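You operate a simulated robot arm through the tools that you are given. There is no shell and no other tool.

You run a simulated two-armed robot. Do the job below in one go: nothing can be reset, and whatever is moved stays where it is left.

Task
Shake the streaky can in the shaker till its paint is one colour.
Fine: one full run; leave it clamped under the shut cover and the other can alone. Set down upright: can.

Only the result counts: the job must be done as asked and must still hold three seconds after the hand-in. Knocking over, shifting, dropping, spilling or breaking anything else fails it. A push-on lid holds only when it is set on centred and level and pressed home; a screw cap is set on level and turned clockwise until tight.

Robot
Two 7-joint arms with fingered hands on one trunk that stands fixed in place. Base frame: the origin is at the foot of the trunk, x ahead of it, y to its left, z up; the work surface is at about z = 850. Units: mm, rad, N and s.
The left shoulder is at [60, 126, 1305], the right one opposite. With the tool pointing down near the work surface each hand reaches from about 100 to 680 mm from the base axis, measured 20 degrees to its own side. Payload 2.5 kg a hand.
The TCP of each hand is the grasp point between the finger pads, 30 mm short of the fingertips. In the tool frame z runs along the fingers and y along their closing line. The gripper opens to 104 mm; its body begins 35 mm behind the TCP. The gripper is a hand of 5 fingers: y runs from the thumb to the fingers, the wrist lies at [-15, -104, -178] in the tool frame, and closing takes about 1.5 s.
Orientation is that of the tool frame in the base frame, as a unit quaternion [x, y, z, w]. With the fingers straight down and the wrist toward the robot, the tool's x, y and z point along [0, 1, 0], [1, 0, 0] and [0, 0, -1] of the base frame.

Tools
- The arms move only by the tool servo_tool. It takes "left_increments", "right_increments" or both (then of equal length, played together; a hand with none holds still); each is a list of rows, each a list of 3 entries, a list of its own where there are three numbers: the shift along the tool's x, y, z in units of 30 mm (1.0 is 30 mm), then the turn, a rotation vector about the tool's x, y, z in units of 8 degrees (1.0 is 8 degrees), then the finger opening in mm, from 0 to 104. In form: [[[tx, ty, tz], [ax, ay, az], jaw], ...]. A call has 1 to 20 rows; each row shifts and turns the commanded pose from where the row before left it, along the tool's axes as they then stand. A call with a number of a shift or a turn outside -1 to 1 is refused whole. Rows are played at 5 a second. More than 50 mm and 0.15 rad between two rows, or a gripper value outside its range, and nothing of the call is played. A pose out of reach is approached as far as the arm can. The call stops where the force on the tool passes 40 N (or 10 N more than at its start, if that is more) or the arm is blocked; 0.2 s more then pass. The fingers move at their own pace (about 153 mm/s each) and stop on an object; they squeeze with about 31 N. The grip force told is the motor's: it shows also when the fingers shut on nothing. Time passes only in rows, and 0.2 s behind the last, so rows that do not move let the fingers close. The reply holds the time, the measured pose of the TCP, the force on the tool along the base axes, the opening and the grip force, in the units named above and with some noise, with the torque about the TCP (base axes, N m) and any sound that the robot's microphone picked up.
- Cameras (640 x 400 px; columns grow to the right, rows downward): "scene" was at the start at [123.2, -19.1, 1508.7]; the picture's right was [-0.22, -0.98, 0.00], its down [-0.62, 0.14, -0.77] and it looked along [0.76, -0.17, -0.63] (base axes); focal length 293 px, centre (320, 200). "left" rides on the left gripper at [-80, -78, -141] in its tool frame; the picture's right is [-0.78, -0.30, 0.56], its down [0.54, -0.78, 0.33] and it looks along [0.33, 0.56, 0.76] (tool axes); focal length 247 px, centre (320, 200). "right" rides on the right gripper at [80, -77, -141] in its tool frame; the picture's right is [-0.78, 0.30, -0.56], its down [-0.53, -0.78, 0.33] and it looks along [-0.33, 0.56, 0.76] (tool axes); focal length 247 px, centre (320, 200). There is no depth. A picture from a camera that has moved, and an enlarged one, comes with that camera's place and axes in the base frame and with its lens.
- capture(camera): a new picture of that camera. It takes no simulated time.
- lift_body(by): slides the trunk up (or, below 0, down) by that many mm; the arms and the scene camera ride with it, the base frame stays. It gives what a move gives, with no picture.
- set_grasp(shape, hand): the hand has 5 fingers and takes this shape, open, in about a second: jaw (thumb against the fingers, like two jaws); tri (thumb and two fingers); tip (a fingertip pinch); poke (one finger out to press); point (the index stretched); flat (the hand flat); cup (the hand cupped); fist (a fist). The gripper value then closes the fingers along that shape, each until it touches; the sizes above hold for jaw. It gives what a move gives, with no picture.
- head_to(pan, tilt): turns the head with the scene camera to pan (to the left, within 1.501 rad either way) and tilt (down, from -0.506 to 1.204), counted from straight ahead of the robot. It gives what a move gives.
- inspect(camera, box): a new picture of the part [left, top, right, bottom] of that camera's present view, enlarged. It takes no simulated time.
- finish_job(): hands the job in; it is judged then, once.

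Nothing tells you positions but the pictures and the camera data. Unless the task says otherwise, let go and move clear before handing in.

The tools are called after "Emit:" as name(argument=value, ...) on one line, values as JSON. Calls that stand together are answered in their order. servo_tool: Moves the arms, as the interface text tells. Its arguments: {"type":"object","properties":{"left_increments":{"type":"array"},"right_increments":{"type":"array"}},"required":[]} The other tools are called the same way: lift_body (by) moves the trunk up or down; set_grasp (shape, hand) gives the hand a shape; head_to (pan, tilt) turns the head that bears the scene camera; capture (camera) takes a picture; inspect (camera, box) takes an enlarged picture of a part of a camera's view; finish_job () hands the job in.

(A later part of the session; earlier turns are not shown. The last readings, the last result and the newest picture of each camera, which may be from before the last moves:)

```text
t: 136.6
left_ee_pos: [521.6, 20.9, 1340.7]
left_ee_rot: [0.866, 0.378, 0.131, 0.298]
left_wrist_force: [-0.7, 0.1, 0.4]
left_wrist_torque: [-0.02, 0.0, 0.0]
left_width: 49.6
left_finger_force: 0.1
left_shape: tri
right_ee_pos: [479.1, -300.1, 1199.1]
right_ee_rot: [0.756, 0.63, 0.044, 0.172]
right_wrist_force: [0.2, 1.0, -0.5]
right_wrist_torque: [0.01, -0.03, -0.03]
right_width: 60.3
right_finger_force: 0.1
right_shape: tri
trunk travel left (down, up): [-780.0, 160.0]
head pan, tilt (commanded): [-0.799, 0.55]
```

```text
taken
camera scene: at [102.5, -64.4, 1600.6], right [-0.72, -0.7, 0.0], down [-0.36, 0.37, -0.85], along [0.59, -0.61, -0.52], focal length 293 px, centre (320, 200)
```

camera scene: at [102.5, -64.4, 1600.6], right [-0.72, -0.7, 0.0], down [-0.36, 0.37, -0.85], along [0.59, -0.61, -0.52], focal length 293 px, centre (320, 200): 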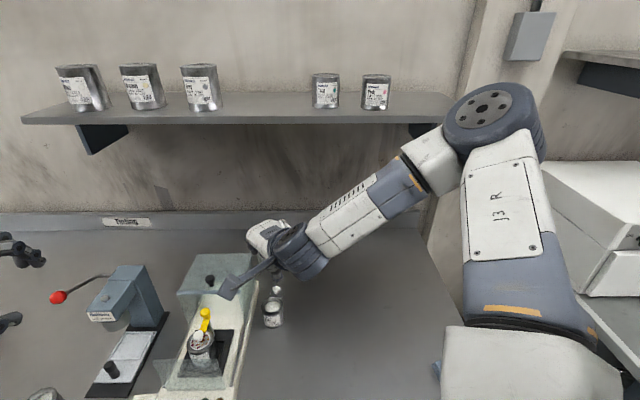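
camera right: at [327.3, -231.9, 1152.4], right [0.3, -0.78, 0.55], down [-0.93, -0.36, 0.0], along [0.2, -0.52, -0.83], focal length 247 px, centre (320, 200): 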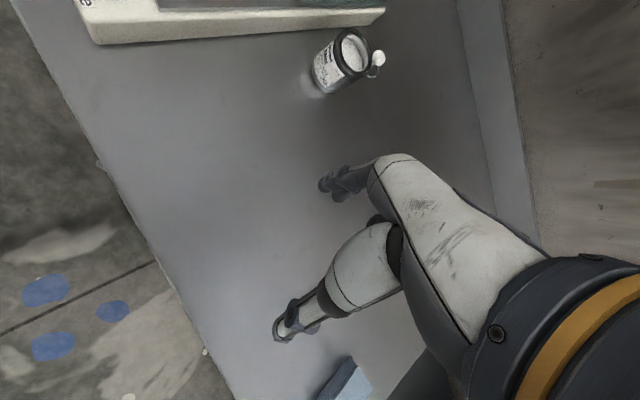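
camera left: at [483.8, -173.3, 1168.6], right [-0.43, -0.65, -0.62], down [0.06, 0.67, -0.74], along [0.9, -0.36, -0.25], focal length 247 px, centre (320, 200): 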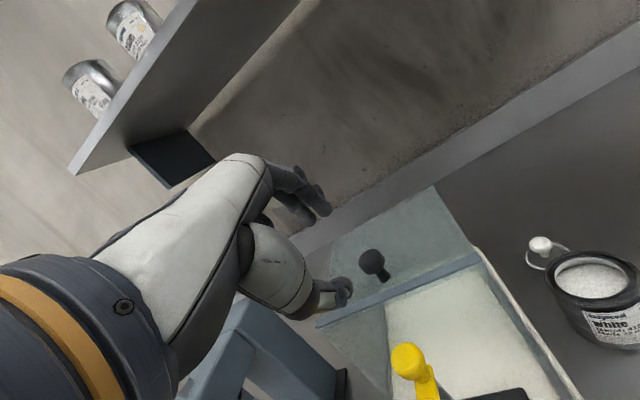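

The arm is well behaved now. I'll extend it toward the cover at height, then add pitch and a bit of yaw.

Emit:
servo_tool(right_increments=[[[0.426, 0.86, -0.07], [0, 0, 0], 60], [[0.426, 0.86, -0.07], [0, 0, 0], 60], [[0.426, 0.86, -0.07], [0, 0, 0], 60], [[0.426, 0.86, -0.07], [0, 0, 0], 60], [[0.426, 0.86, -0.07], [0, 0, 0], 60], [[0, 0, 0], [-0.7, 0, 0], 60], [[0, 0, 0], [-0.7, 0, 0], 60], [[0, 0, 0], [-0.7, 0, 0], 60], [[0, 0, 0], [0, -0.394, 0.563], 60], [[0, 0, 0], [0, -0.394, 0.563], 60], [[0, 0, 0], [0, 0, 0], 60]])

Emit:
capture(camera="scene")

Emit:
capture(camera="right")

```text
t: 139.0
left_ee_pos: [520.3, 18.9, 1340.1]
left_ee_rot: [0.866, 0.379, 0.132, 0.299]
left_wrist_force: [-0.1, 0.0, 0.3]
left_wrist_torque: [-0.02, -0.01, -0.01]
left_width: 49.8
left_finger_force: 0.1
left_shape: tri
right_ee_pos: [612.3, -255.8, 1240.9]
right_ee_rot: [0.775, 0.541, 0.117, 0.306]
right_wrist_force: [0.3, -0.5, -1.1]
right_wrist_torque: [0.0, 0.01, 0.0]
right_width: 60.2
right_finger_force: 0.1
right_shape: tri
trunk travel left (down, up): [-780.0, 160.0]
head pan, tilt (commanded): [-0.799, 0.55]
```

```text
taken
camera scene: at [102.3, -64.7, 1600.6], right [-0.72, -0.7, 0.0], down [-0.36, 0.37, -0.85], along [0.59, -0.61, -0.52], focal length 293 px, centre (320, 200)
```

scene: 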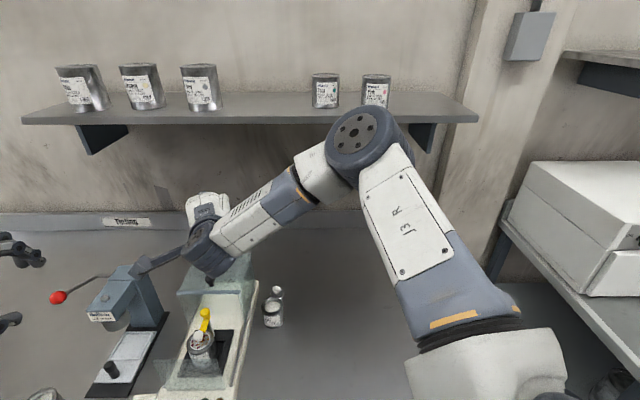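

```text
taken
camera right: at [510.9, -117.1, 1292.4], right [-0.36, -0.58, 0.73], down [-0.63, -0.42, -0.65], along [0.69, -0.69, -0.22], focal length 247 px, centre (320, 200)
```

right: 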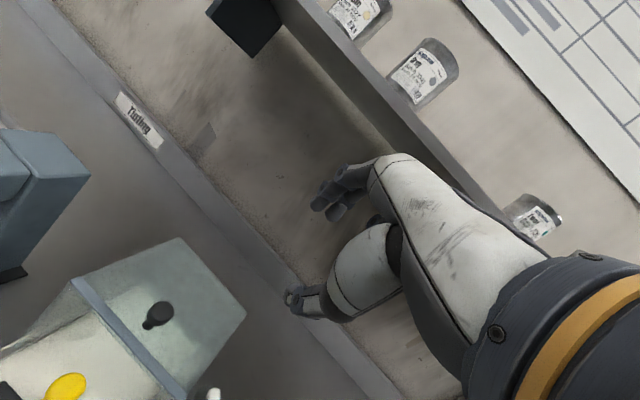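

The right arm is now properly stretched out over the cover. I'll lower the trunk and then line up with the knob.

Emit:
lift_body(by=-130)

Emit:
head_to(pan=-0.4, tilt=0.5)

Emit:
servo_tool(right_increments=[[[0.33, 0.43, 0.56], [0, 0, 0], 56], [[0.33, 0.43, 0.56], [0, 0, 0], 56], [[0, 0, 0], [0, 0, 0], 56]])

Emit:
capture(camera="right")

Emit:
capture(camera="scene")

```text
t: 140.6
left_ee_pos: [520.1, 20.9, 1210.6]
left_ee_rot: [0.866, 0.378, 0.132, 0.299]
left_wrist_force: [0.6, 0.3, 1.5]
left_wrist_torque: [0.01, 0.0, 0.02]
left_width: 49.7
left_finger_force: 0.0
left_shape: tri
right_ee_pos: [612.5, -255.6, 1111.1]
right_ee_rot: [0.775, 0.542, 0.117, 0.304]
right_wrist_force: [-0.7, -0.6, 0.0]
right_wrist_torque: [-0.02, 0.02, 0.01]
right_width: 60.4
right_finger_force: 0.0
right_shape: tri
trunk travel left (down, up): [-650.0, 290.0]
head pan, tilt (commanded): [-0.799, 0.55]
```

```text
t: 141.5
left_ee_pos: [521.1, 21.0, 1210.8]
left_ee_rot: [0.866, 0.378, 0.131, 0.299]
left_wrist_force: [0.3, 1.0, 0.1]
left_wrist_torque: [-0.01, 0.02, 0.01]
left_width: 49.4
left_finger_force: 0.0
left_shape: tri
right_ee_pos: [612.1, -256.3, 1109.3]
right_ee_rot: [0.775, 0.543, 0.117, 0.303]
right_wrist_force: [0.3, -0.9, 0.2]
right_wrist_torque: [0.01, 0.01, -0.02]
right_width: 60.5
right_finger_force: 0.0
right_shape: tri
trunk travel left (down, up): [-650.0, 290.0]
head pan, tilt (commanded): [-0.4, 0.499]
```

```text
t: 142.3
left_ee_pos: [522.6, 19.7, 1210.8]
left_ee_rot: [0.866, 0.379, 0.131, 0.299]
left_wrist_force: [0.5, 0.1, -0.2]
left_wrist_torque: [0.01, 0.02, 0.0]
left_width: 49.7
left_finger_force: 0.2
left_shape: tri
right_ee_pos: [637.7, -269.9, 1113.0]
right_ee_rot: [0.774, 0.543, 0.117, 0.304]
right_wrist_force: [0.4, 0.1, 0.5]
right_wrist_torque: [-0.02, 0.03, 0.03]
right_width: 56.4
right_finger_force: 0.0
right_shape: tri
right hand out of reach, approached as far as the arm can: row 1, 2
trunk travel left (down, up): [-650.0, 290.0]
head pan, tilt (commanded): [-0.4, 0.499]
```

```text
taken
camera right: at [536.2, -131.0, 1165.3], right [-0.35, -0.58, 0.73], down [-0.63, -0.43, -0.65], along [0.69, -0.69, -0.22], focal length 247 px, centre (320, 200)
```

right: 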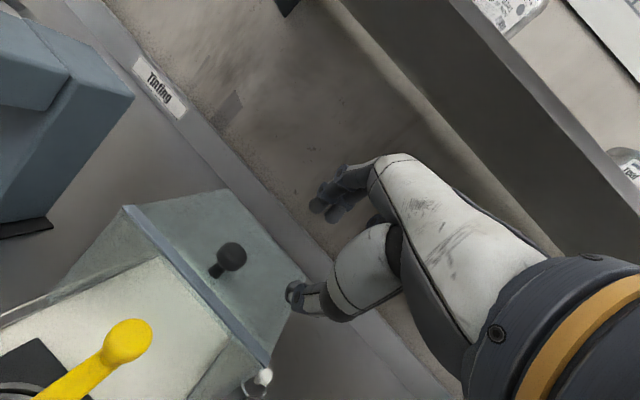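

```text
taken
camera scene: at [123.6, -35.7, 1475.2], right [-0.39, -0.92, 0.0], down [-0.44, 0.19, -0.88], along [0.81, -0.34, -0.48], focal length 293 px, centre (320, 200)
```

scene: 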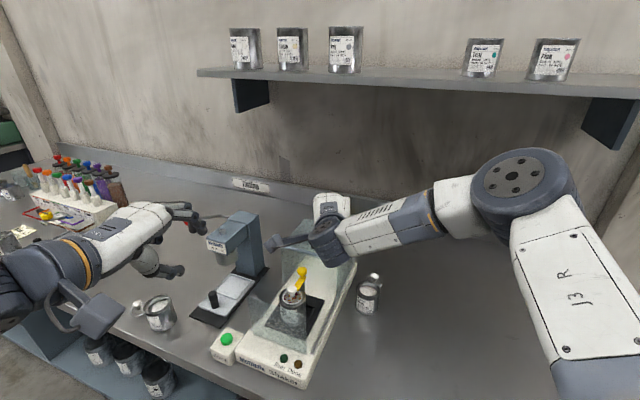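

The wrist is the limiting joint here; turning the hand about its own axis by 45° lines it up with the forearm. I'll do that and then approach the knob again.

Emit:
servo_tool(right_increments=[[[0, 0, 0], [0, 0, -0.9375], 56], [[0, 0, 0], [0, 0, -0.9375], 56], [[0, 0, 0], [0, 0, -0.9375], 56], [[0, 0, 0], [0, 0, -0.9375], 56], [[0, 0, 0], [0, 0, -0.9375], 56], [[0, 0, 0], [0, 0, -0.9375], 56], [[0, 0, 0], [0, 0, 0], 56]])

Emit:
capture(camera="right")

Emit:
capture(camera="scene")

```text
t: 143.9
left_ee_pos: [520.3, 19.7, 1210.5]
left_ee_rot: [0.866, 0.379, 0.131, 0.299]
left_wrist_force: [-0.4, -0.3, -1.1]
left_wrist_torque: [-0.01, 0.01, 0.0]
left_width: 49.7
left_finger_force: 0.1
left_shape: tri
right_ee_pos: [637.3, -269.0, 1112.3]
right_ee_rot: [0.507, 0.798, -0.007, 0.326]
right_wrist_force: [0.0, 1.2, -0.2]
right_wrist_torque: [-0.02, 0.03, 0.04]
right_width: 56.3
right_finger_force: 0.1
right_shape: tri
trunk travel left (down, up): [-650.0, 290.0]
head pan, tilt (commanded): [-0.4, 0.499]
```

```text
taken
camera right: at [479.6, -194.7, 1155.9], right [0.17, -0.29, 0.94], down [-0.32, -0.92, -0.23], along [0.93, -0.26, -0.25], focal length 247 px, centre (320, 200)
```

right: 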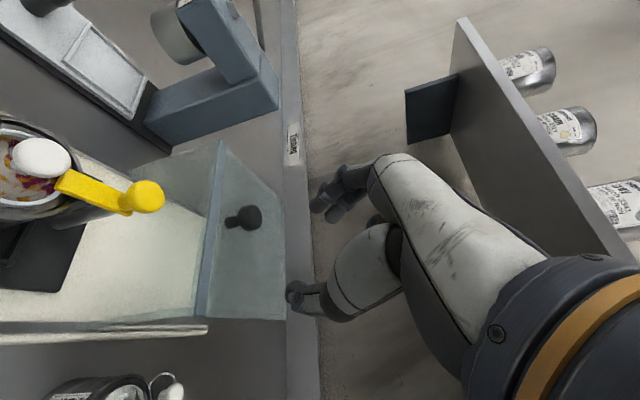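

```text
taken
camera scene: at [123.6, -35.7, 1475.2], right [-0.39, -0.92, 0.0], down [-0.44, 0.19, -0.88], along [0.81, -0.34, -0.48], focal length 293 px, centre (320, 200)
```

scene: 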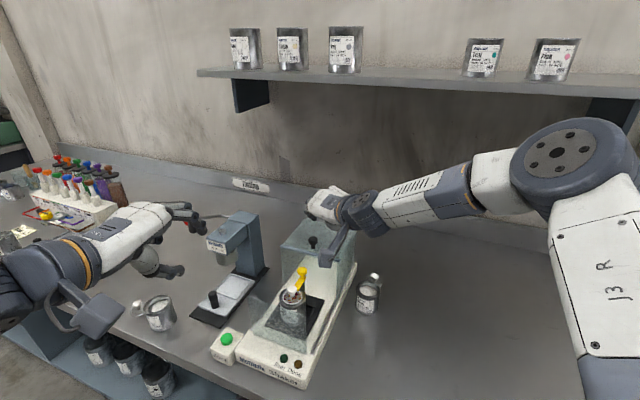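

The hand turned freely and the knob appears exactly where I expect it. I'll move above the knob.

Emit:
servo_tool(right_increments=[[[0.41, 0.48, 0.285], [0, 0, 0], 50], [[0.41, 0.48, 0.285], [0, 0, 0], 50], [[0, 0, 0], [0, 0, 0], 50]])

Emit:
inspect(camera="right", box=[180, 120, 400, 340])

Emit:
inspect(camera="scene", box=[270, 160, 400, 300])

```text
t: 144.7
left_ee_pos: [520.9, 20.0, 1209.9]
left_ee_rot: [0.866, 0.379, 0.132, 0.299]
left_wrist_force: [-0.7, 0.1, 0.1]
left_wrist_torque: [0.03, -0.02, -0.03]
left_width: 49.6
left_finger_force: 0.0
left_shape: tri
right_ee_pos: [661.2, -240.8, 1095.1]
right_ee_rot: [0.508, 0.797, -0.008, 0.325]
right_wrist_force: [0.7, 0.2, 0.3]
right_wrist_torque: [-0.01, -0.03, -0.02]
right_width: 50.5
right_finger_force: 0.0
right_shape: tri
trunk travel left (down, up): [-650.0, 290.0]
head pan, tilt (commanded): [-0.4, 0.499]
```

```text
1.82 times, centred on (290, 230) of right
camera zoom: at [504.6, -167.0, 1138.8], right [0.17, -0.29, 0.94], down [-0.32, -0.92, -0.23], along [0.93, -0.26, -0.25], focal length 449 px, centre (374, 146)
```

zoom: 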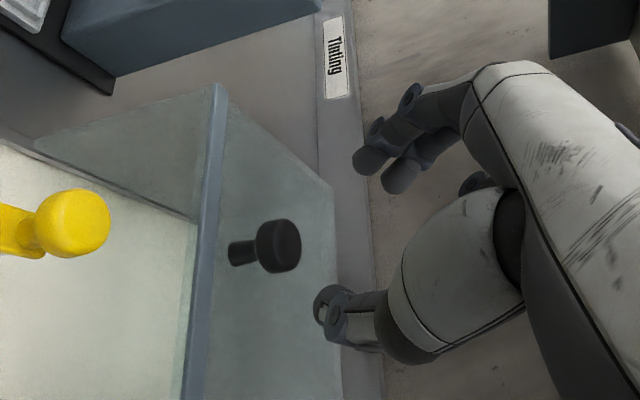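

```text
2.86 times, centred on (335, 230) of scene
camera zoom: at [123.5, -35.6, 1475.2], right [-0.39, -0.92, 0.0], down [-0.44, 0.19, -0.88], along [0.81, -0.34, -0.48], focal length 836 px, centre (277, 114)
```

zoom: 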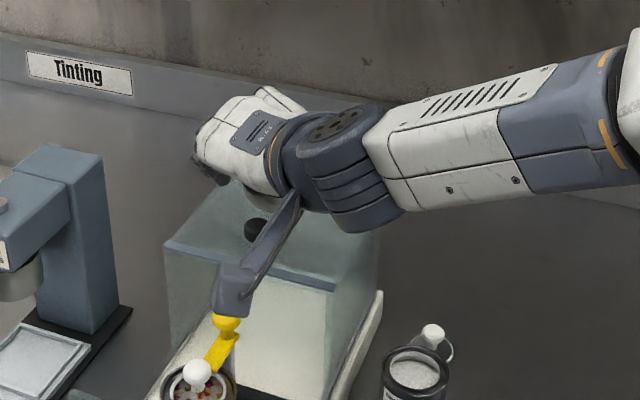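

Emit:
servo_tool(right_increments=[[[0.176, -0.09, 0.27], [0, 0, 0], 44], [[0.176, -0.106, 0.2625], [0, 0, 0], 44], [[0.176, -0.106, 0.2625], [0, 0, 0], 44], [[0, 0, 0], [0, 0, 0], 44]])

Emit:
inspect(camera="right", box=[180, 120, 400, 340])

Emit:
inspect(camera="left", box=[300, 100, 500, 300])

```text
t: 145.7
left_ee_pos: [520.7, 21.3, 1209.9]
left_ee_rot: [0.866, 0.379, 0.132, 0.298]
left_wrist_force: [0.6, 0.3, 0.5]
left_wrist_torque: [0.02, -0.03, 0.0]
left_width: 49.7
left_finger_force: 0.1
left_shape: tri
right_ee_pos: [652.8, -243.3, 1073.1]
right_ee_rot: [0.509, 0.797, -0.01, 0.324]
right_wrist_force: [-1.1, -0.6, 0.5]
right_wrist_torque: [-0.01, -0.03, 0.01]
right_width: 44.3
right_finger_force: 0.1
right_shape: tri
right hand out of reach, approached as far as the arm can: row 2, 3
trunk travel left (down, up): [-650.0, 290.0]
head pan, tilt (commanded): [-0.4, 0.499]
```

```text
1.82 times, centred on (290, 230) of right
camera zoom: at [496.2, -168.5, 1117.9], right [0.17, -0.29, 0.94], down [-0.32, -0.92, -0.22], along [0.93, -0.26, -0.25], focal length 449 px, centre (374, 146)
```

zoom: 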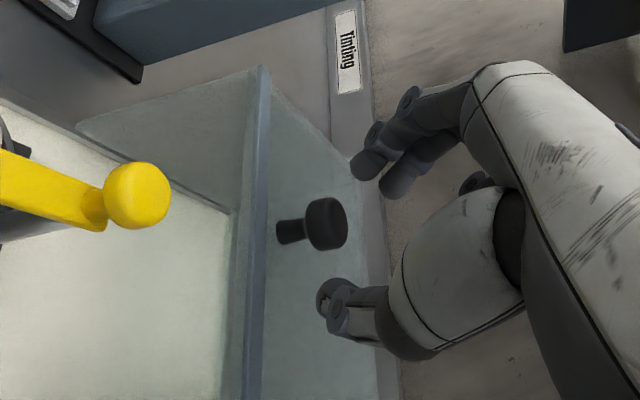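

```text
2.00 times, centred on (400, 200) of left
camera zoom: at [358.1, 62.3, 1274.2], right [-0.44, -0.64, -0.62], down [0.06, 0.67, -0.74], along [0.89, -0.37, -0.26], focal length 494 px, centre (160, 200)
```

zoom: 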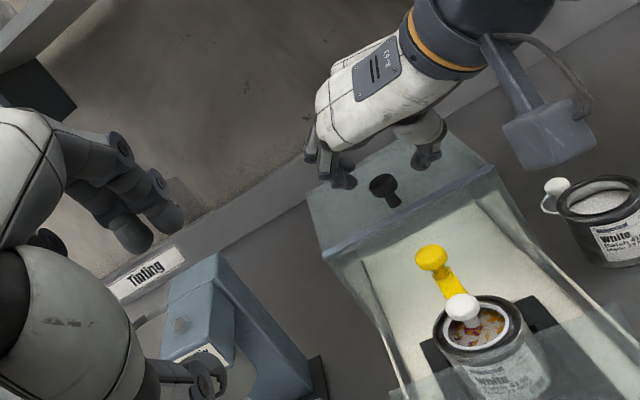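

Near its lower limit at this trunk height, I'll go back up a little and use the trunk to lower onto the knob.

Emit:
servo_tool(right_increments=[[[-0.337, 0.483, -0.3], [0, 0, 0], 44], [[0, 0, 0], [0, 0, 0], 44]])

Emit:
lift_body(by=-25)

Emit:
inspect(camera="right", box=[180, 120, 400, 340])

```text
t: 146.3
left_ee_pos: [521.1, 19.9, 1211.0]
left_ee_rot: [0.866, 0.379, 0.131, 0.299]
left_wrist_force: [0.1, 0.2, 0.1]
left_wrist_torque: [-0.02, 0.0, -0.02]
left_width: 49.6
left_finger_force: 0.1
left_shape: tri
right_ee_pos: [663.7, -241.6, 1091.3]
right_ee_rot: [0.507, 0.798, -0.009, 0.326]
right_wrist_force: [-0.4, 0.2, -0.7]
right_wrist_torque: [0.0, 0.0, 0.0]
right_width: 44.5
right_finger_force: 0.0
right_shape: tri
trunk travel left (down, up): [-650.0, 290.0]
head pan, tilt (commanded): [-0.4, 0.499]
```

```text
t: 147.0
left_ee_pos: [521.3, 20.1, 1185.1]
left_ee_rot: [0.866, 0.379, 0.132, 0.298]
left_wrist_force: [1.0, -0.2, 0.8]
left_wrist_torque: [0.02, 0.04, 0.04]
left_width: 49.6
left_finger_force: 0.0
left_shape: tri
right_ee_pos: [662.5, -241.3, 1067.2]
right_ee_rot: [0.508, 0.798, -0.008, 0.325]
right_wrist_force: [0.3, 0.3, 0.4]
right_wrist_torque: [-0.01, 0.02, -0.02]
right_width: 44.4
right_finger_force: 0.1
right_shape: tri
trunk travel left (down, up): [-625.0, 315.0]
head pan, tilt (commanded): [-0.4, 0.499]
```

```text
1.82 times, centred on (290, 230) of right
camera zoom: at [506.1, -166.8, 1109.5], right [0.17, -0.29, 0.94], down [-0.32, -0.92, -0.23], along [0.93, -0.26, -0.25], focal length 449 px, centre (374, 146)
```

zoom: 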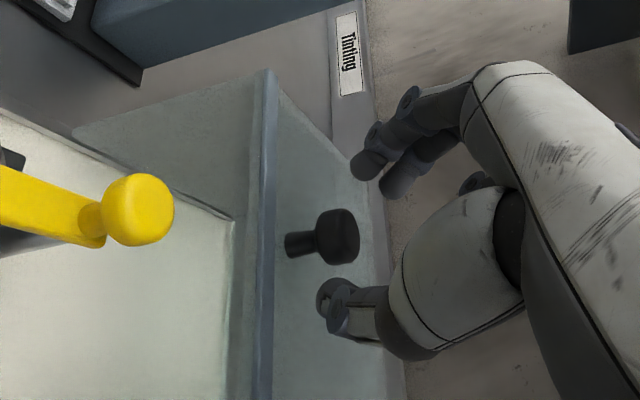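

Emit:
lift_body(by=-12)

Emit:
servo_tool(right_increments=[[[0, 0, 0], [0, 0, 0], 30], [[0, 0, 0], [0, 0, 0], 15], [[0, 0, 0], [0, 0, 0], 5], [[0, 0, 0], [0, 0, 0], 0], [[0, 0, 0], [0, 0, 0], 0], [[0, 0, 0], [0, 0, 0], 0]])

Emit:
inspect(camera="right", box=[180, 120, 400, 340])

Emit:
inspect(camera="left", box=[360, 120, 500, 260])

```text
t: 147.6
left_ee_pos: [519.3, 20.7, 1173.5]
left_ee_rot: [0.866, 0.378, 0.131, 0.299]
left_wrist_force: [1.1, 0.4, -0.3]
left_wrist_torque: [-0.04, -0.02, 0.0]
left_width: 49.7
left_finger_force: 0.0
left_shape: tri
right_ee_pos: [663.7, -241.8, 1053.8]
right_ee_rot: [0.507, 0.798, -0.008, 0.326]
right_wrist_force: [-0.1, -0.3, 0.1]
right_wrist_torque: [0.0, 0.0, 0.0]
right_width: 44.4
right_finger_force: 0.1
right_shape: tri
trunk travel left (down, up): [-613.0, 327.0]
head pan, tilt (commanded): [-0.4, 0.499]
```

```text
t: 149.0
left_ee_pos: [520.7, 19.6, 1173.5]
left_ee_rot: [0.866, 0.379, 0.131, 0.299]
left_wrist_force: [-0.4, 0.5, -0.3]
left_wrist_torque: [0.01, 0.0, 0.01]
left_width: 49.6
left_finger_force: 0.1
left_shape: tri
right_ee_pos: [662.6, -241.1, 1052.6]
right_ee_rot: [0.508, 0.798, -0.009, 0.325]
right_wrist_force: [-3.8, -1.0, -2.0]
right_wrist_torque: [-0.03, 0.26, -0.11]
right_width: 16.1
right_finger_force: 31.4
right_shape: tri
trunk travel left (down, up): [-613.0, 327.0]
head pan, tilt (commanded): [-0.4, 0.499]
```

```text
1.82 times, centred on (290, 230) of right
camera zoom: at [505.9, -167.1, 1097.1], right [0.17, -0.29, 0.94], down [-0.32, -0.92, -0.23], along [0.93, -0.26, -0.25], focal length 449 px, centre (374, 146)
```

zoom: 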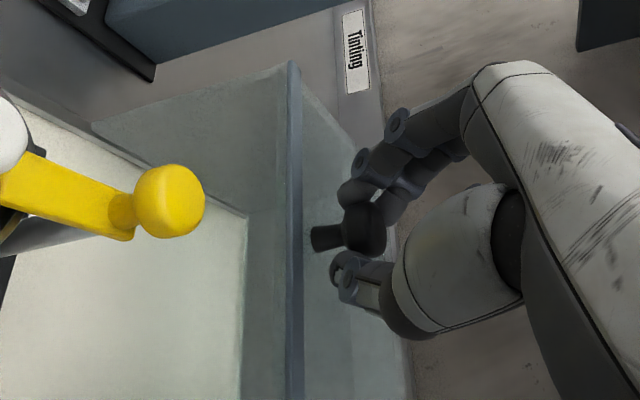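

```text
2.86 times, centred on (430, 190) of left
camera zoom: at [358.0, 62.1, 1237.2], right [-0.44, -0.64, -0.62], down [0.06, 0.67, -0.74], along [0.89, -0.37, -0.26], focal length 706 px, centre (6, 229)
```

zoom: 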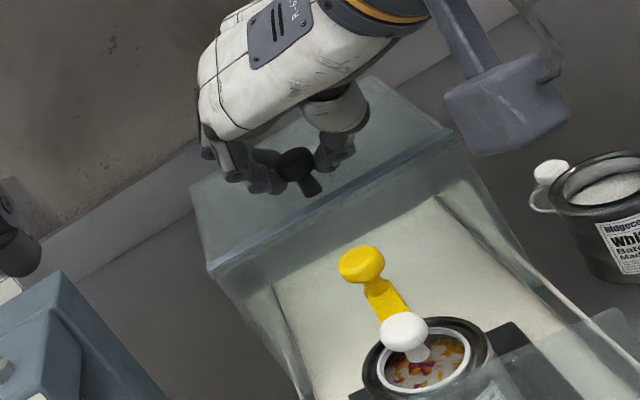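

The knob is held. I'll pull the cover toward the front along its rails, first 40 mm.

Emit:
servo_tool(right_increments=[[[0.254, -0.0773, -0.2015], [0, 0, 0], 0], [[0.254, -0.0773, -0.2015], [0, 0, 0], 0], [[0.254, -0.0773, -0.2015], [0, 0, 0], 0], [[0.254, -0.0773, -0.2015], [0, 0, 0], 0], [[0, 0, 0], [0, 0, 0], 0]])

Emit:
inspect(camera="left", box=[360, 120, 500, 260])

Emit:
inspect(camera="right", box=[180, 120, 400, 340])

```text
t: 150.2
left_ee_pos: [521.1, 19.4, 1173.4]
left_ee_rot: [0.866, 0.379, 0.132, 0.299]
left_wrist_force: [0.8, 0.2, 0.3]
left_wrist_torque: [0.0, 0.01, -0.03]
left_width: 49.5
left_finger_force: 0.1
left_shape: tri
right_ee_pos: [635.0, -213.7, 1053.0]
right_ee_rot: [0.508, 0.797, -0.009, 0.326]
right_wrist_force: [-3.0, -2.8, -6.3]
right_wrist_torque: [0.0, 0.23, -0.12]
right_width: 16.2
right_finger_force: 31.4
right_shape: tri
trunk travel left (down, up): [-613.0, 327.0]
head pan, tilt (commanded): [-0.4, 0.499]
```

```text
2.86 times, centred on (430, 190) of left
camera zoom: at [358.3, 61.8, 1237.1], right [-0.44, -0.64, -0.62], down [0.06, 0.67, -0.74], along [0.89, -0.37, -0.26], focal length 706 px, centre (6, 229)
```

zoom: 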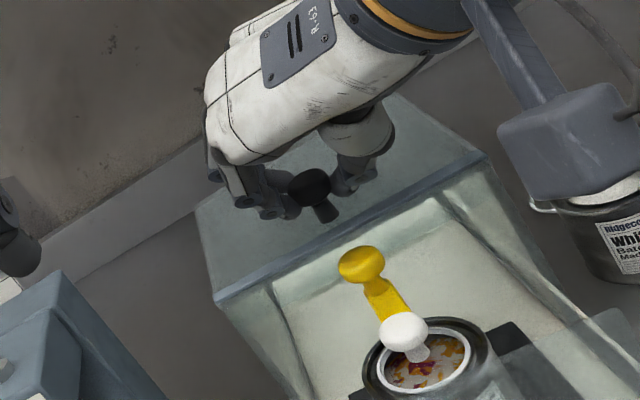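

```text
1.82 times, centred on (290, 230) of right
camera zoom: at [478.2, -139.2, 1097.3], right [0.17, -0.29, 0.94], down [-0.32, -0.92, -0.23], along [0.93, -0.26, -0.25], focal length 449 px, centre (374, 146)
```

zoom: 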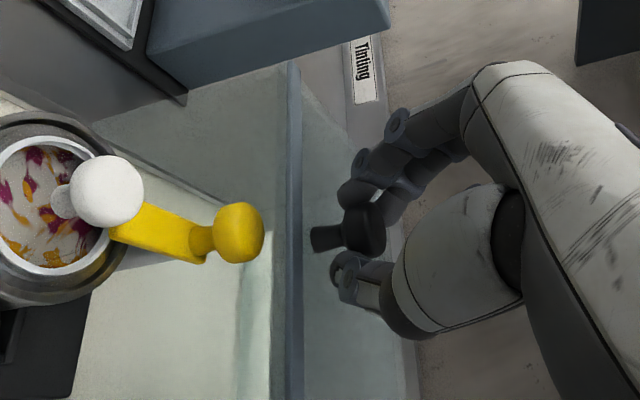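

The cover slides smoothly with little force. I'll continue pulling.

Emit:
servo_tool(right_increments=[[[0.305, -0.093, -0.242], [0, 0, 0], 0], [[0.305, -0.093, -0.242], [0, 0, 0], 0], [[0.305, -0.093, -0.242], [0, 0, 0], 0], [[0.305, -0.093, -0.242], [0, 0, 0], 0], [[0.305, -0.093, -0.242], [0, 0, 0], 0], [[0.305, -0.093, -0.242], [0, 0, 0], 0], [[0.305, -0.093, -0.242], [0, 0, 0], 0], [[0, 0, 0], [0, 0, 0], 0]])

Emit:
inspect(camera="left", box=[360, 120, 540, 300])

Emit:
inspect(camera="scene", box=[230, 200, 390, 360])

```text
t: 152.0
left_ee_pos: [520.4, 19.5, 1173.6]
left_ee_rot: [0.867, 0.379, 0.131, 0.297]
left_wrist_force: [0.0, 0.8, 0.2]
left_wrist_torque: [-0.02, -0.02, 0.02]
left_width: 49.7
left_finger_force: 0.1
left_shape: tri
right_ee_pos: [574.2, -154.2, 1053.4]
right_ee_rot: [0.507, 0.798, -0.009, 0.326]
right_wrist_force: [-2.8, -3.2, -3.6]
right_wrist_torque: [-0.03, 0.29, -0.13]
right_width: 16.0
right_finger_force: 30.4
right_shape: tri
trunk travel left (down, up): [-613.0, 327.0]
head pan, tilt (commanded): [-0.4, 0.499]
```

```text
2.22 times, centred on (450, 210) of left
camera zoom: at [358.1, 61.7, 1237.2], right [-0.44, -0.64, -0.62], down [0.06, 0.67, -0.74], along [0.89, -0.37, -0.26], focal length 549 px, centre (31, 178)
```

zoom: 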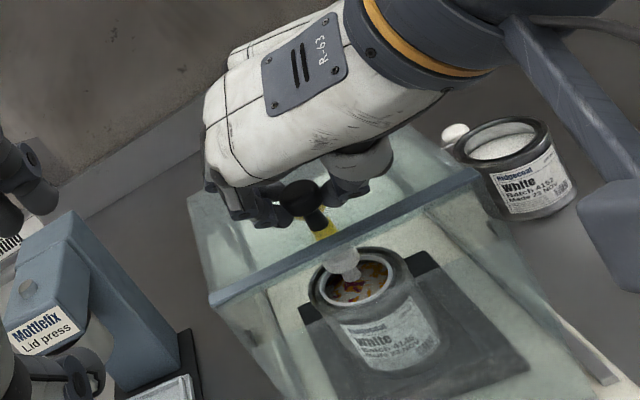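

```text
2.50 times, centred on (310, 280) of scene
camera zoom: at [123.6, -36.4, 1438.1], right [-0.39, -0.92, 0.0], down [-0.44, 0.19, -0.88], along [0.81, -0.34, -0.48], focal length 732 px, centre (345, 0)
```

zoom: 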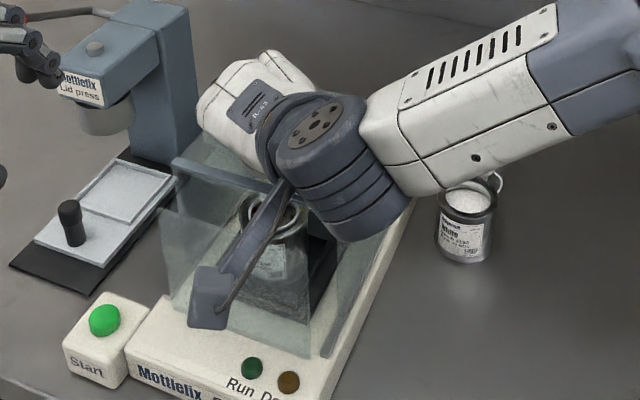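

Emit:
servo_tool(right_increments=[[[0.203, -0.062, -0.161], [0, 0, 0], 0], [[0.203, -0.062, -0.161], [0, 0, 0], 0], [[0.203, -0.062, -0.161], [0, 0, 0], 0], [[0.15, -0.046, -0.12], [0, 0, 0], 0], [[0, 0, 0], [0, 0, 0], 0]])

Emit:
inspect(camera="left", box=[360, 120, 540, 300])

Emit:
inspect(camera="scene", box=[230, 200, 390, 360])

```text
t: 153.2
left_ee_pos: [520.8, 20.3, 1173.4]
left_ee_rot: [0.866, 0.379, 0.132, 0.299]
left_wrist_force: [-0.4, 0.5, -0.6]
left_wrist_torque: [0.01, 0.01, 0.01]
left_width: 49.4
left_finger_force: 0.0
left_shape: tri
right_ee_pos: [553.9, -132.5, 1053.0]
right_ee_rot: [0.508, 0.798, -0.007, 0.325]
right_wrist_force: [-3.6, -2.0, -2.8]
right_wrist_torque: [-0.02, 0.26, -0.13]
right_width: 15.9
right_finger_force: 30.9
right_shape: tri
trunk travel left (down, up): [-613.0, 327.0]
head pan, tilt (commanded): [-0.4, 0.499]
```

```text
2.22 times, centred on (450, 210) of left
camera zoom: at [358.0, 62.0, 1237.2], right [-0.44, -0.64, -0.62], down [0.06, 0.67, -0.74], along [0.89, -0.37, -0.26], focal length 549 px, centre (31, 178)
```

zoom: 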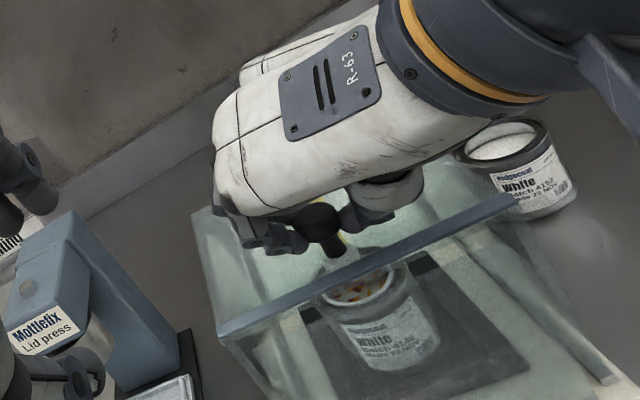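

```text
2.50 times, centred on (310, 280) of scene
camera zoom: at [123.5, -36.1, 1438.2], right [-0.39, -0.92, 0.0], down [-0.44, 0.19, -0.88], along [0.81, -0.34, -0.48], focal length 732 px, centre (345, 0)
```

zoom: 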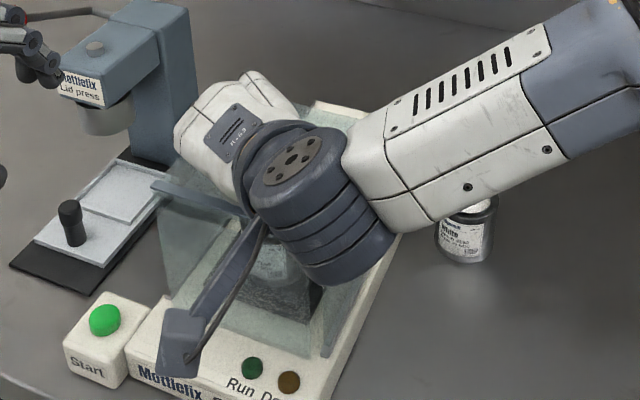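

Emit:
servo_tool(right_increments=[[[0.15, -0.046, -0.12], [0, 0, 0], 0], [[0.15, -0.046, -0.12], [0, 0, 0], 0], [[0.15, -0.046, -0.12], [0, 0, 0], 0], [[0.15, -0.046, -0.12], [0, 0, 0], 0], [[0, 0, 0], [0, 0, 0], 0]])

Emit:
inspect(camera="left", box=[360, 120, 540, 300])

Emit:
inspect(camera="scene", box=[230, 200, 390, 360])

```text
t: 154.4
left_ee_pos: [524.0, 16.3, 1172.0]
left_ee_rot: [0.867, 0.379, 0.13, 0.297]
left_wrist_force: [0.3, -0.4, 0.1]
left_wrist_torque: [0.02, 0.02, 0.0]
left_width: 49.9
left_finger_force: 0.0
left_shape: tri
right_ee_pos: [543.3, -124.4, 1052.0]
right_ee_rot: [0.515, 0.792, -0.011, 0.328]
right_wrist_force: [21.2, -25.9, -7.7]
right_wrist_torque: [-0.13, -0.15, -0.34]
right_width: 13.6
right_finger_force: 31.1
right_shape: tri
trunk travel left (down, up): [-613.0, 327.0]
head pan, tilt (commanded): [-0.4, 0.499]
```

```text
2.22 times, centred on (450, 210) of left
camera zoom: at [361.1, 59.1, 1236.2], right [-0.45, -0.64, -0.62], down [0.06, 0.67, -0.74], along [0.89, -0.37, -0.26], focal length 549 px, centre (31, 178)
```

zoom: 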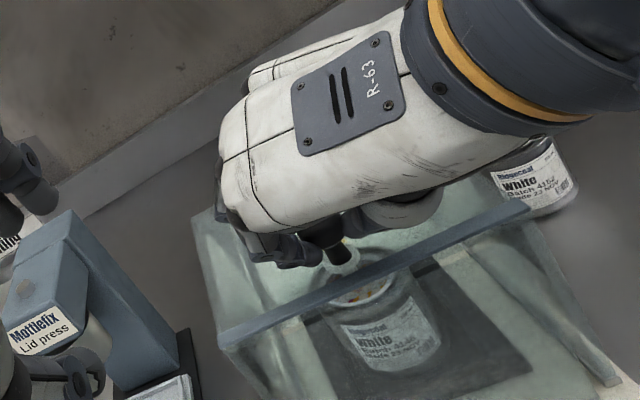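

```text
2.50 times, centred on (310, 280) of scene
camera zoom: at [127.2, -39.6, 1437.6], right [-0.39, -0.92, 0.0], down [-0.44, 0.19, -0.88], along [0.81, -0.34, -0.48], focal length 732 px, centre (345, 0)
```

zoom: 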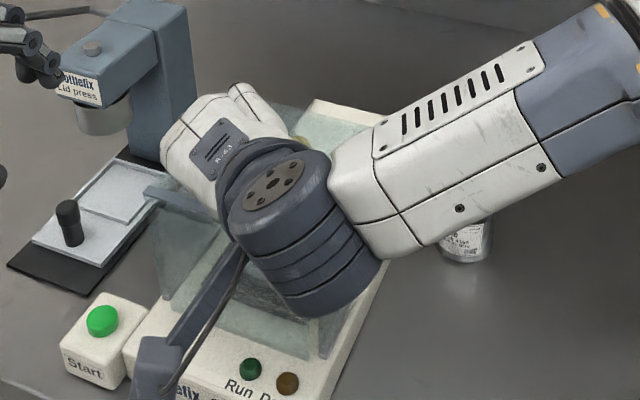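

The pull force rose to about 33 N after 167 mm of travel, so the cover has hit its closed stop. I'll let go, rise clear and check it.

Emit:
servo_tool(right_increments=[[[-0.1, 0.03, 0.08], [0, 0, 0], 20], [[0, 0, 0], [0, 0, 0], 44], [[0, 0, 0], [0, 0, 0], 50], [[0, 0, 0], [0, 0, 0], 50], [[-0.351, 0.213, -0.525], [0, 0, 0], 50], [[-0.351, 0.213, -0.525], [0, 0, 0], 50], [[-0.351, 0.213, -0.525], [0, 0, 0], 50], [[0, 0, 0], [0, 0, 0], 50]])

Emit:
inspect(camera="left", box=[360, 120, 540, 300])

Emit:
inspect(camera="scene", box=[230, 200, 390, 360])

```text
t: 156.2
left_ee_pos: [522.0, 19.7, 1173.6]
left_ee_rot: [0.866, 0.379, 0.132, 0.298]
left_wrist_force: [-0.3, 0.0, 0.5]
left_wrist_torque: [-0.03, 0.01, -0.04]
left_width: 49.8
left_finger_force: 0.1
left_shape: tri
right_ee_pos: [540.2, -118.9, 1112.3]
right_ee_rot: [0.507, 0.798, -0.008, 0.325]
right_wrist_force: [0.3, -0.1, -0.5]
right_wrist_torque: [0.01, -0.01, -0.01]
right_width: 49.6
right_finger_force: 0.1
right_shape: tri
trunk travel left (down, up): [-613.0, 327.0]
head pan, tilt (commanded): [-0.4, 0.499]
```

```text
2.22 times, centred on (450, 210) of left
camera zoom: at [358.2, 62.3, 1237.1], right [-0.44, -0.64, -0.62], down [0.06, 0.67, -0.74], along [0.89, -0.37, -0.26], focal length 549 px, centre (31, 178)
```

zoom: 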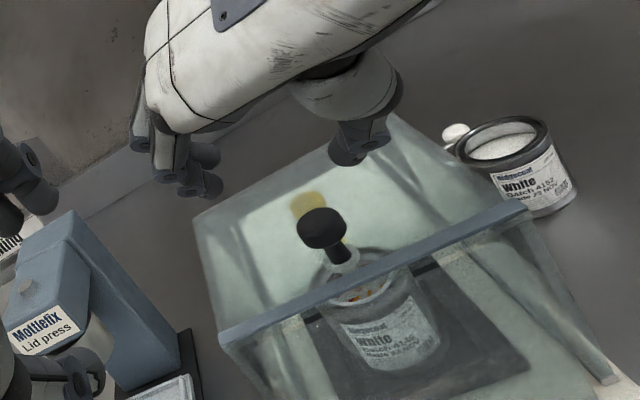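

```text
2.50 times, centred on (310, 280) of scene
camera zoom: at [123.7, -35.8, 1438.1], right [-0.39, -0.92, 0.0], down [-0.44, 0.19, -0.88], along [0.81, -0.34, -0.48], focal length 732 px, centre (345, 0)
```

zoom: 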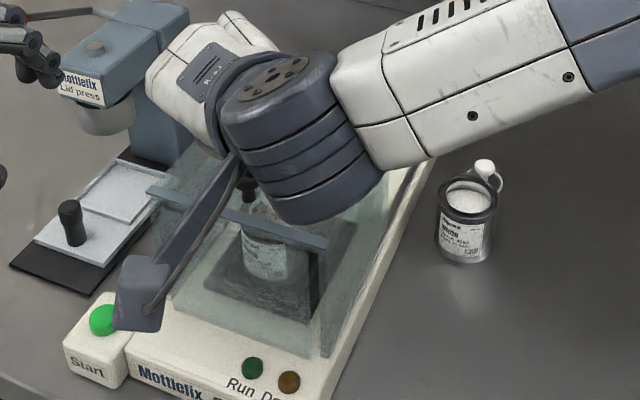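

The cover looks fully forward. I'll move the right hand off to the right for an unobstructed look.

Emit:
servo_tool(right_increments=[[[-0.5, -0.2, -0.5], [0, 0, 0], 60], [[-0.82, -0.55, -0.14], [0, 0, 0], 60], [[-0.82, -0.55, -0.14], [0, 0, 0], 60], [[-0.82, -0.55, -0.14], [0, 0, 0], 60], [[-0.82, -0.55, -0.14], [0, 0, 0], 60], [[-0.82, -0.55, -0.14], [0, 0, 0], 60], [[-0.82, -0.55, -0.14], [0, 0, 0], 60], [[0, 0, 0], [0, 0, 0], 60]])

Emit:
capture(camera="scene")

Emit:
inspect(camera="scene", box=[200, 210, 370, 380])

Emit:
inspect(camera="left", box=[360, 120, 600, 380])

```text
t: 157.9
left_ee_pos: [520.6, 19.2, 1173.2]
left_ee_rot: [0.866, 0.38, 0.132, 0.298]
left_wrist_force: [0.1, 0.2, 0.0]
left_wrist_torque: [-0.01, 0.03, 0.01]
left_width: 49.7
left_finger_force: 0.0
left_shape: tri
right_ee_pos: [467.9, -284.2, 1115.6]
right_ee_rot: [0.508, 0.825, -0.05, 0.243]
right_wrist_force: [0.6, -0.5, -0.3]
right_wrist_torque: [0.02, -0.03, -0.02]
right_width: 59.8
right_finger_force: 0.0
right_shape: tri
trunk travel left (down, up): [-613.0, 327.0]
head pan, tilt (commanded): [-0.4, 0.499]
stopped in row 8 (right hand): the arm was blocked; the commanded pose is now the measured one
```

```text
taken
camera scene: at [123.5, -35.4, 1438.2], right [-0.39, -0.92, 0.0], down [-0.44, 0.19, -0.88], along [0.81, -0.34, -0.48], focal length 293 px, centre (320, 200)
```

scene: 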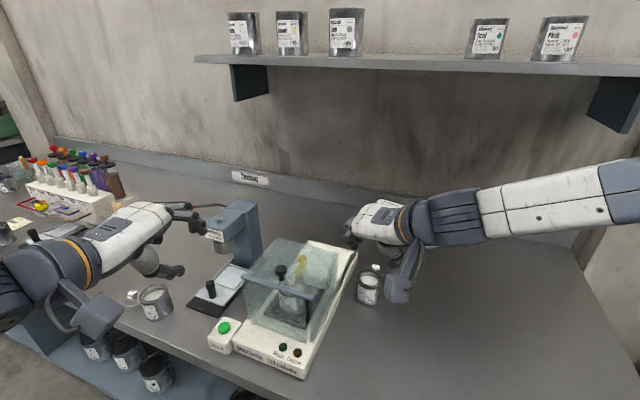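

```text
2.35 times, centred on (285, 295) of scene
camera zoom: at [123.5, -35.4, 1438.2], right [-0.39, -0.92, 0.0], down [-0.44, 0.19, -0.88], along [0.81, -0.34, -0.48], focal length 689 px, centre (402, -24)
```

zoom: 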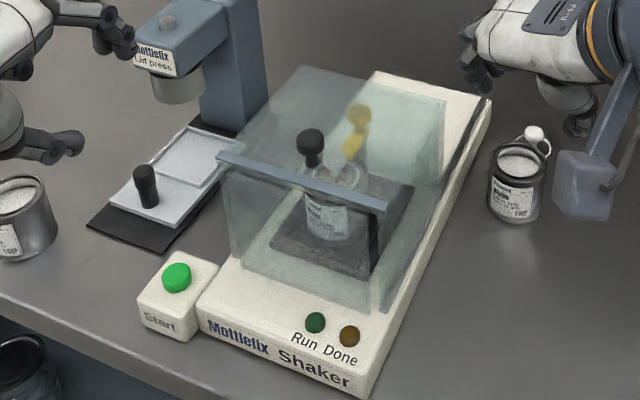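

```text
1.54 times, centred on (480, 250) of left
camera zoom: at [357.9, 62.5, 1237.2], right [-0.45, -0.64, -0.62], down [0.06, 0.67, -0.74], along [0.89, -0.37, -0.26], focal length 380 px, centre (74, 123)
```

zoom: 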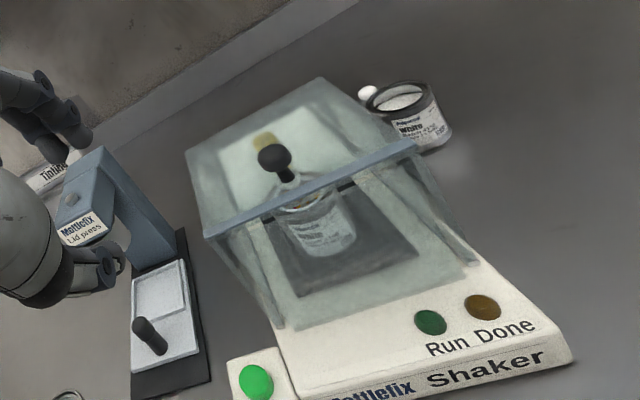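

The cover is shut over the clamped can. Next the green Start button, which I triangulate to (596,-10,893). I'll form the left hand's one-finger shape and bring it above the button.

Emit:
set_grasp(shape="poke", hand="left")

Emit:
servo_tool(left_increments=[[[0.17, -0.297, 0.817], [0, 0, 0], 104], [[0.17, -0.297, 0.817], [0, 0, 0], 104], [[0.17, -0.297, 0.817], [0, 0, 0], 104], [[0.17, -0.297, 0.817], [0, 0, 0], 104], [[0.17, -0.297, 0.817], [0, 0, 0], 104], [[0.17, -0.297, 0.817], [0, 0, 0], 104], [[0, 0, 0], [0, 0, 0], 104]])

Emit:
capture(camera="left")

Emit:
inspect(camera="scene", box=[170, 220, 330, 380])

```text
t: 158.8
left_ee_pos: [521.6, 21.0, 1172.0]
left_ee_rot: [0.866, 0.378, 0.131, 0.299]
left_wrist_force: [0.4, 0.6, -0.1]
left_wrist_torque: [0.02, -0.01, 0.02]
left_width: 0.0
left_finger_force: 0.1
left_shape: poke
right_ee_pos: [466.9, -285.0, 1116.2]
right_ee_rot: [0.508, 0.825, -0.049, 0.244]
right_wrist_force: [-1.0, 0.0, -1.0]
right_wrist_torque: [-0.02, -0.02, -0.02]
right_width: 59.7
right_finger_force: 0.1
right_shape: tri
trunk travel left (down, up): [-613.0, 327.0]
head pan, tilt (commanded): [-0.4, 0.499]
```

```text
t: 160.4
left_ee_pos: [576.6, 13.2, 1023.9]
left_ee_rot: [0.866, 0.378, 0.132, 0.299]
left_wrist_force: [-0.1, 0.3, -0.3]
left_wrist_torque: [-0.02, -0.03, -0.01]
left_width: 0.0
left_finger_force: 0.0
left_shape: poke
right_ee_pos: [467.1, -284.3, 1116.9]
right_ee_rot: [0.508, 0.825, -0.051, 0.244]
right_wrist_force: [-0.6, -0.4, 0.4]
right_wrist_torque: [0.0, 0.0, 0.0]
right_width: 59.8
right_finger_force: 0.0
right_shape: tri
trunk travel left (down, up): [-613.0, 327.0]
head pan, tilt (commanded): [-0.4, 0.499]
```

```text
taken
camera left: at [413.9, 54.5, 1087.2], right [-0.44, -0.64, -0.62], down [0.07, 0.67, -0.74], along [0.89, -0.37, -0.26], focal length 247 px, centre (320, 200)
```

left: 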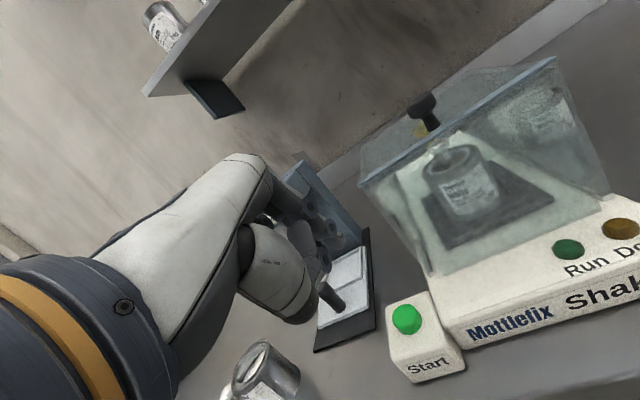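

```text
2.50 times, centred on (250, 300) of scene
camera zoom: at [123.5, -35.7, 1438.2], right [-0.39, -0.92, 0.0], down [-0.44, 0.19, -0.88], along [0.81, -0.34, -0.48], focal length 732 px, centre (495, -50)
```

zoom: 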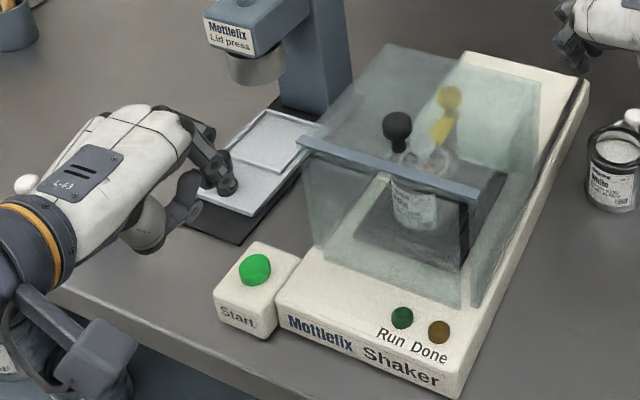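

Emit:
inspect(camera="left", box=[240, 160, 440, 360])

Emit:
inspect(camera="scene", box=[180, 230, 280, 330])

```text
2.00 times, centred on (340, 260) of left
camera zoom: at [413.9, 54.5, 1087.2], right [-0.44, -0.64, -0.62], down [0.07, 0.67, -0.74], along [0.89, -0.37, -0.26], focal length 494 px, centre (280, 80)
```

zoom: 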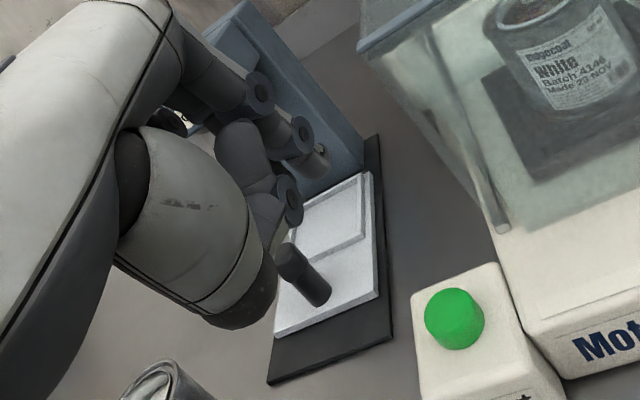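

```text
4.00 times, centred on (230, 280) of scene
camera zoom: at [123.5, -35.7, 1438.2], right [-0.39, -0.92, 0.0], down [-0.44, 0.19, -0.88], along [0.81, -0.34, -0.48], focal length 1170 px, centre (680, -120)
```

zoom: 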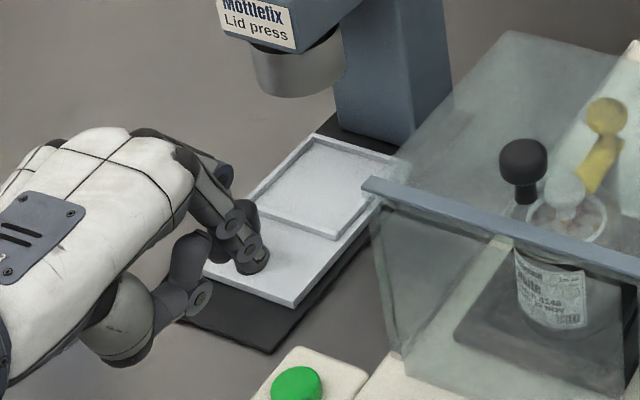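

The fingertip location matches prediction. I'll move it to 20 mm above the button.

Emit:
servo_tool(left_increments=[[[0.022, -0.363, 0.616], [0, 0, 0], 104], [[0.022, -0.363, 0.616], [0, 0, 0], 104], [[0.022, -0.363, 0.616], [0, 0, 0], 104], [[0.022, -0.363, 0.616], [0, 0, 0], 104], [[0, 0, 0], [0, 0, 0], 104]])

Emit:
inspect(camera="left", box=[260, 170, 420, 330])

Emit:
inspect(camera="scene", box=[180, 270, 300, 380])

```text
t: 161.6
left_ee_pos: [587.4, 4.3, 940.5]
left_ee_rot: [0.866, 0.379, 0.132, 0.299]
left_wrist_force: [-0.3, 1.0, 0.4]
left_wrist_torque: [-0.01, 0.01, -0.03]
left_width: 0.1
left_finger_force: 0.1
left_shape: poke
right_ee_pos: [467.5, -284.3, 1116.1]
right_ee_rot: [0.508, 0.825, -0.05, 0.244]
right_wrist_force: [0.1, 0.7, -1.1]
right_wrist_torque: [-0.01, -0.02, 0.0]
right_width: 59.9
right_finger_force: 0.0
right_shape: tri
trunk travel left (down, up): [-613.0, 327.0]
head pan, tilt (commanded): [-0.4, 0.499]
```

```text
2.50 times, centred on (340, 250) of left
camera zoom: at [425.1, 46.6, 1003.2], right [-0.44, -0.64, -0.62], down [0.06, 0.67, -0.74], along [0.89, -0.37, -0.26], focal length 617 px, centre (270, 75)
```

zoom: 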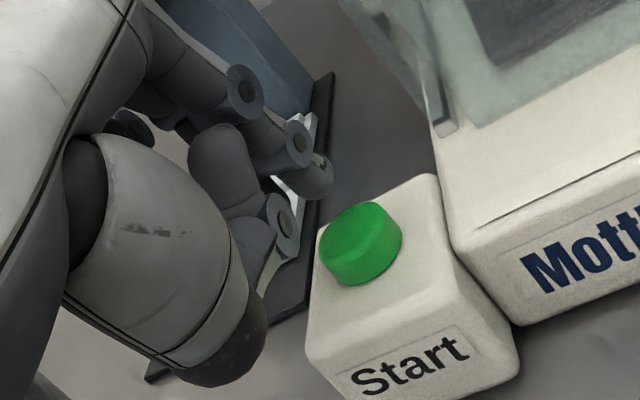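

```text
3.64 times, centred on (240, 325) of scene
camera zoom: at [123.6, -35.7, 1438.2], right [-0.39, -0.92, 0.0], down [-0.44, 0.19, -0.88], along [0.81, -0.34, -0.48], focal length 1064 px, centre (611, -254)
```

zoom: 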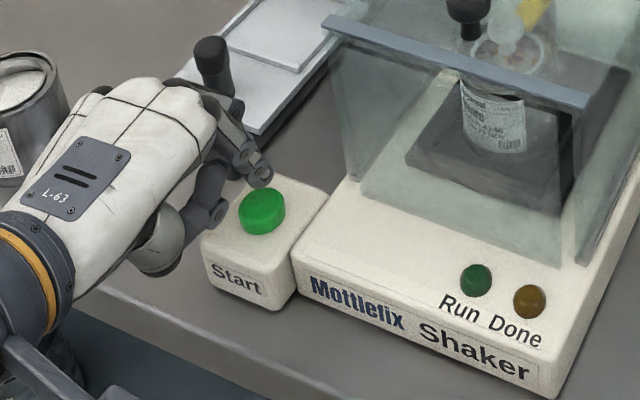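

The fingertip is right above the button centre. I'll press it slowly, once.

Emit:
servo_tool(left_increments=[[[0, -0.2, 0.256], [0, 0, 0], 104], [[0, -0.17, 0.217], [0, 0, 0], 104], [[0, -0.05, 0.063], [0, 0, 0], 104], [[0, -0.04, 0.051], [0, 0, 0], 104], [[0, -0.04, 0.051], [0, 0, 0], 104]])

Emit:
inspect(camera="scene", box=[180, 250, 320, 390])

```text
t: 162.8
left_ee_pos: [588.0, 4.2, 918.5]
left_ee_rot: [0.866, 0.378, 0.132, 0.3]
left_wrist_force: [0.2, 1.6, 7.6]
left_wrist_torque: [-0.11, -0.02, 0.01]
left_width: 0.0
left_finger_force: 0.1
left_shape: poke
right_ee_pos: [466.5, -284.2, 1117.1]
right_ee_rot: [0.508, 0.825, -0.049, 0.244]
right_wrist_force: [0.7, -0.2, 0.0]
right_wrist_torque: [0.0, -0.03, -0.02]
right_width: 59.7
right_finger_force: 0.0
right_shape: tri
trunk travel left (down, up): [-613.0, 327.0]
head pan, tilt (commanded): [-0.4, 0.499]
heard: click
```

```text
2.86 times, centred on (250, 320) of scene
camera zoom: at [122.7, -35.5, 1438.4], right [-0.39, -0.92, 0.0], down [-0.44, 0.19, -0.88], along [0.81, -0.34, -0.48], focal length 836 px, centre (520, -143)
```

zoom: 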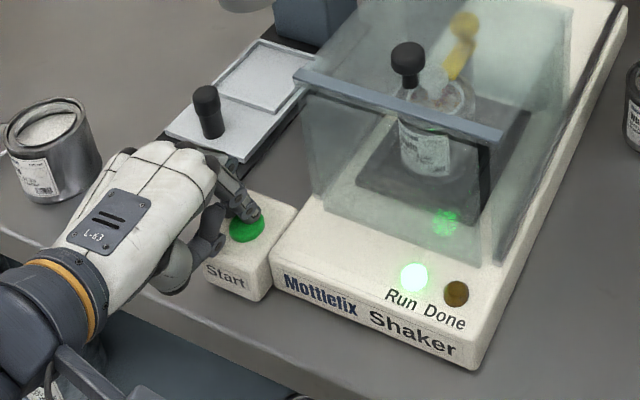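

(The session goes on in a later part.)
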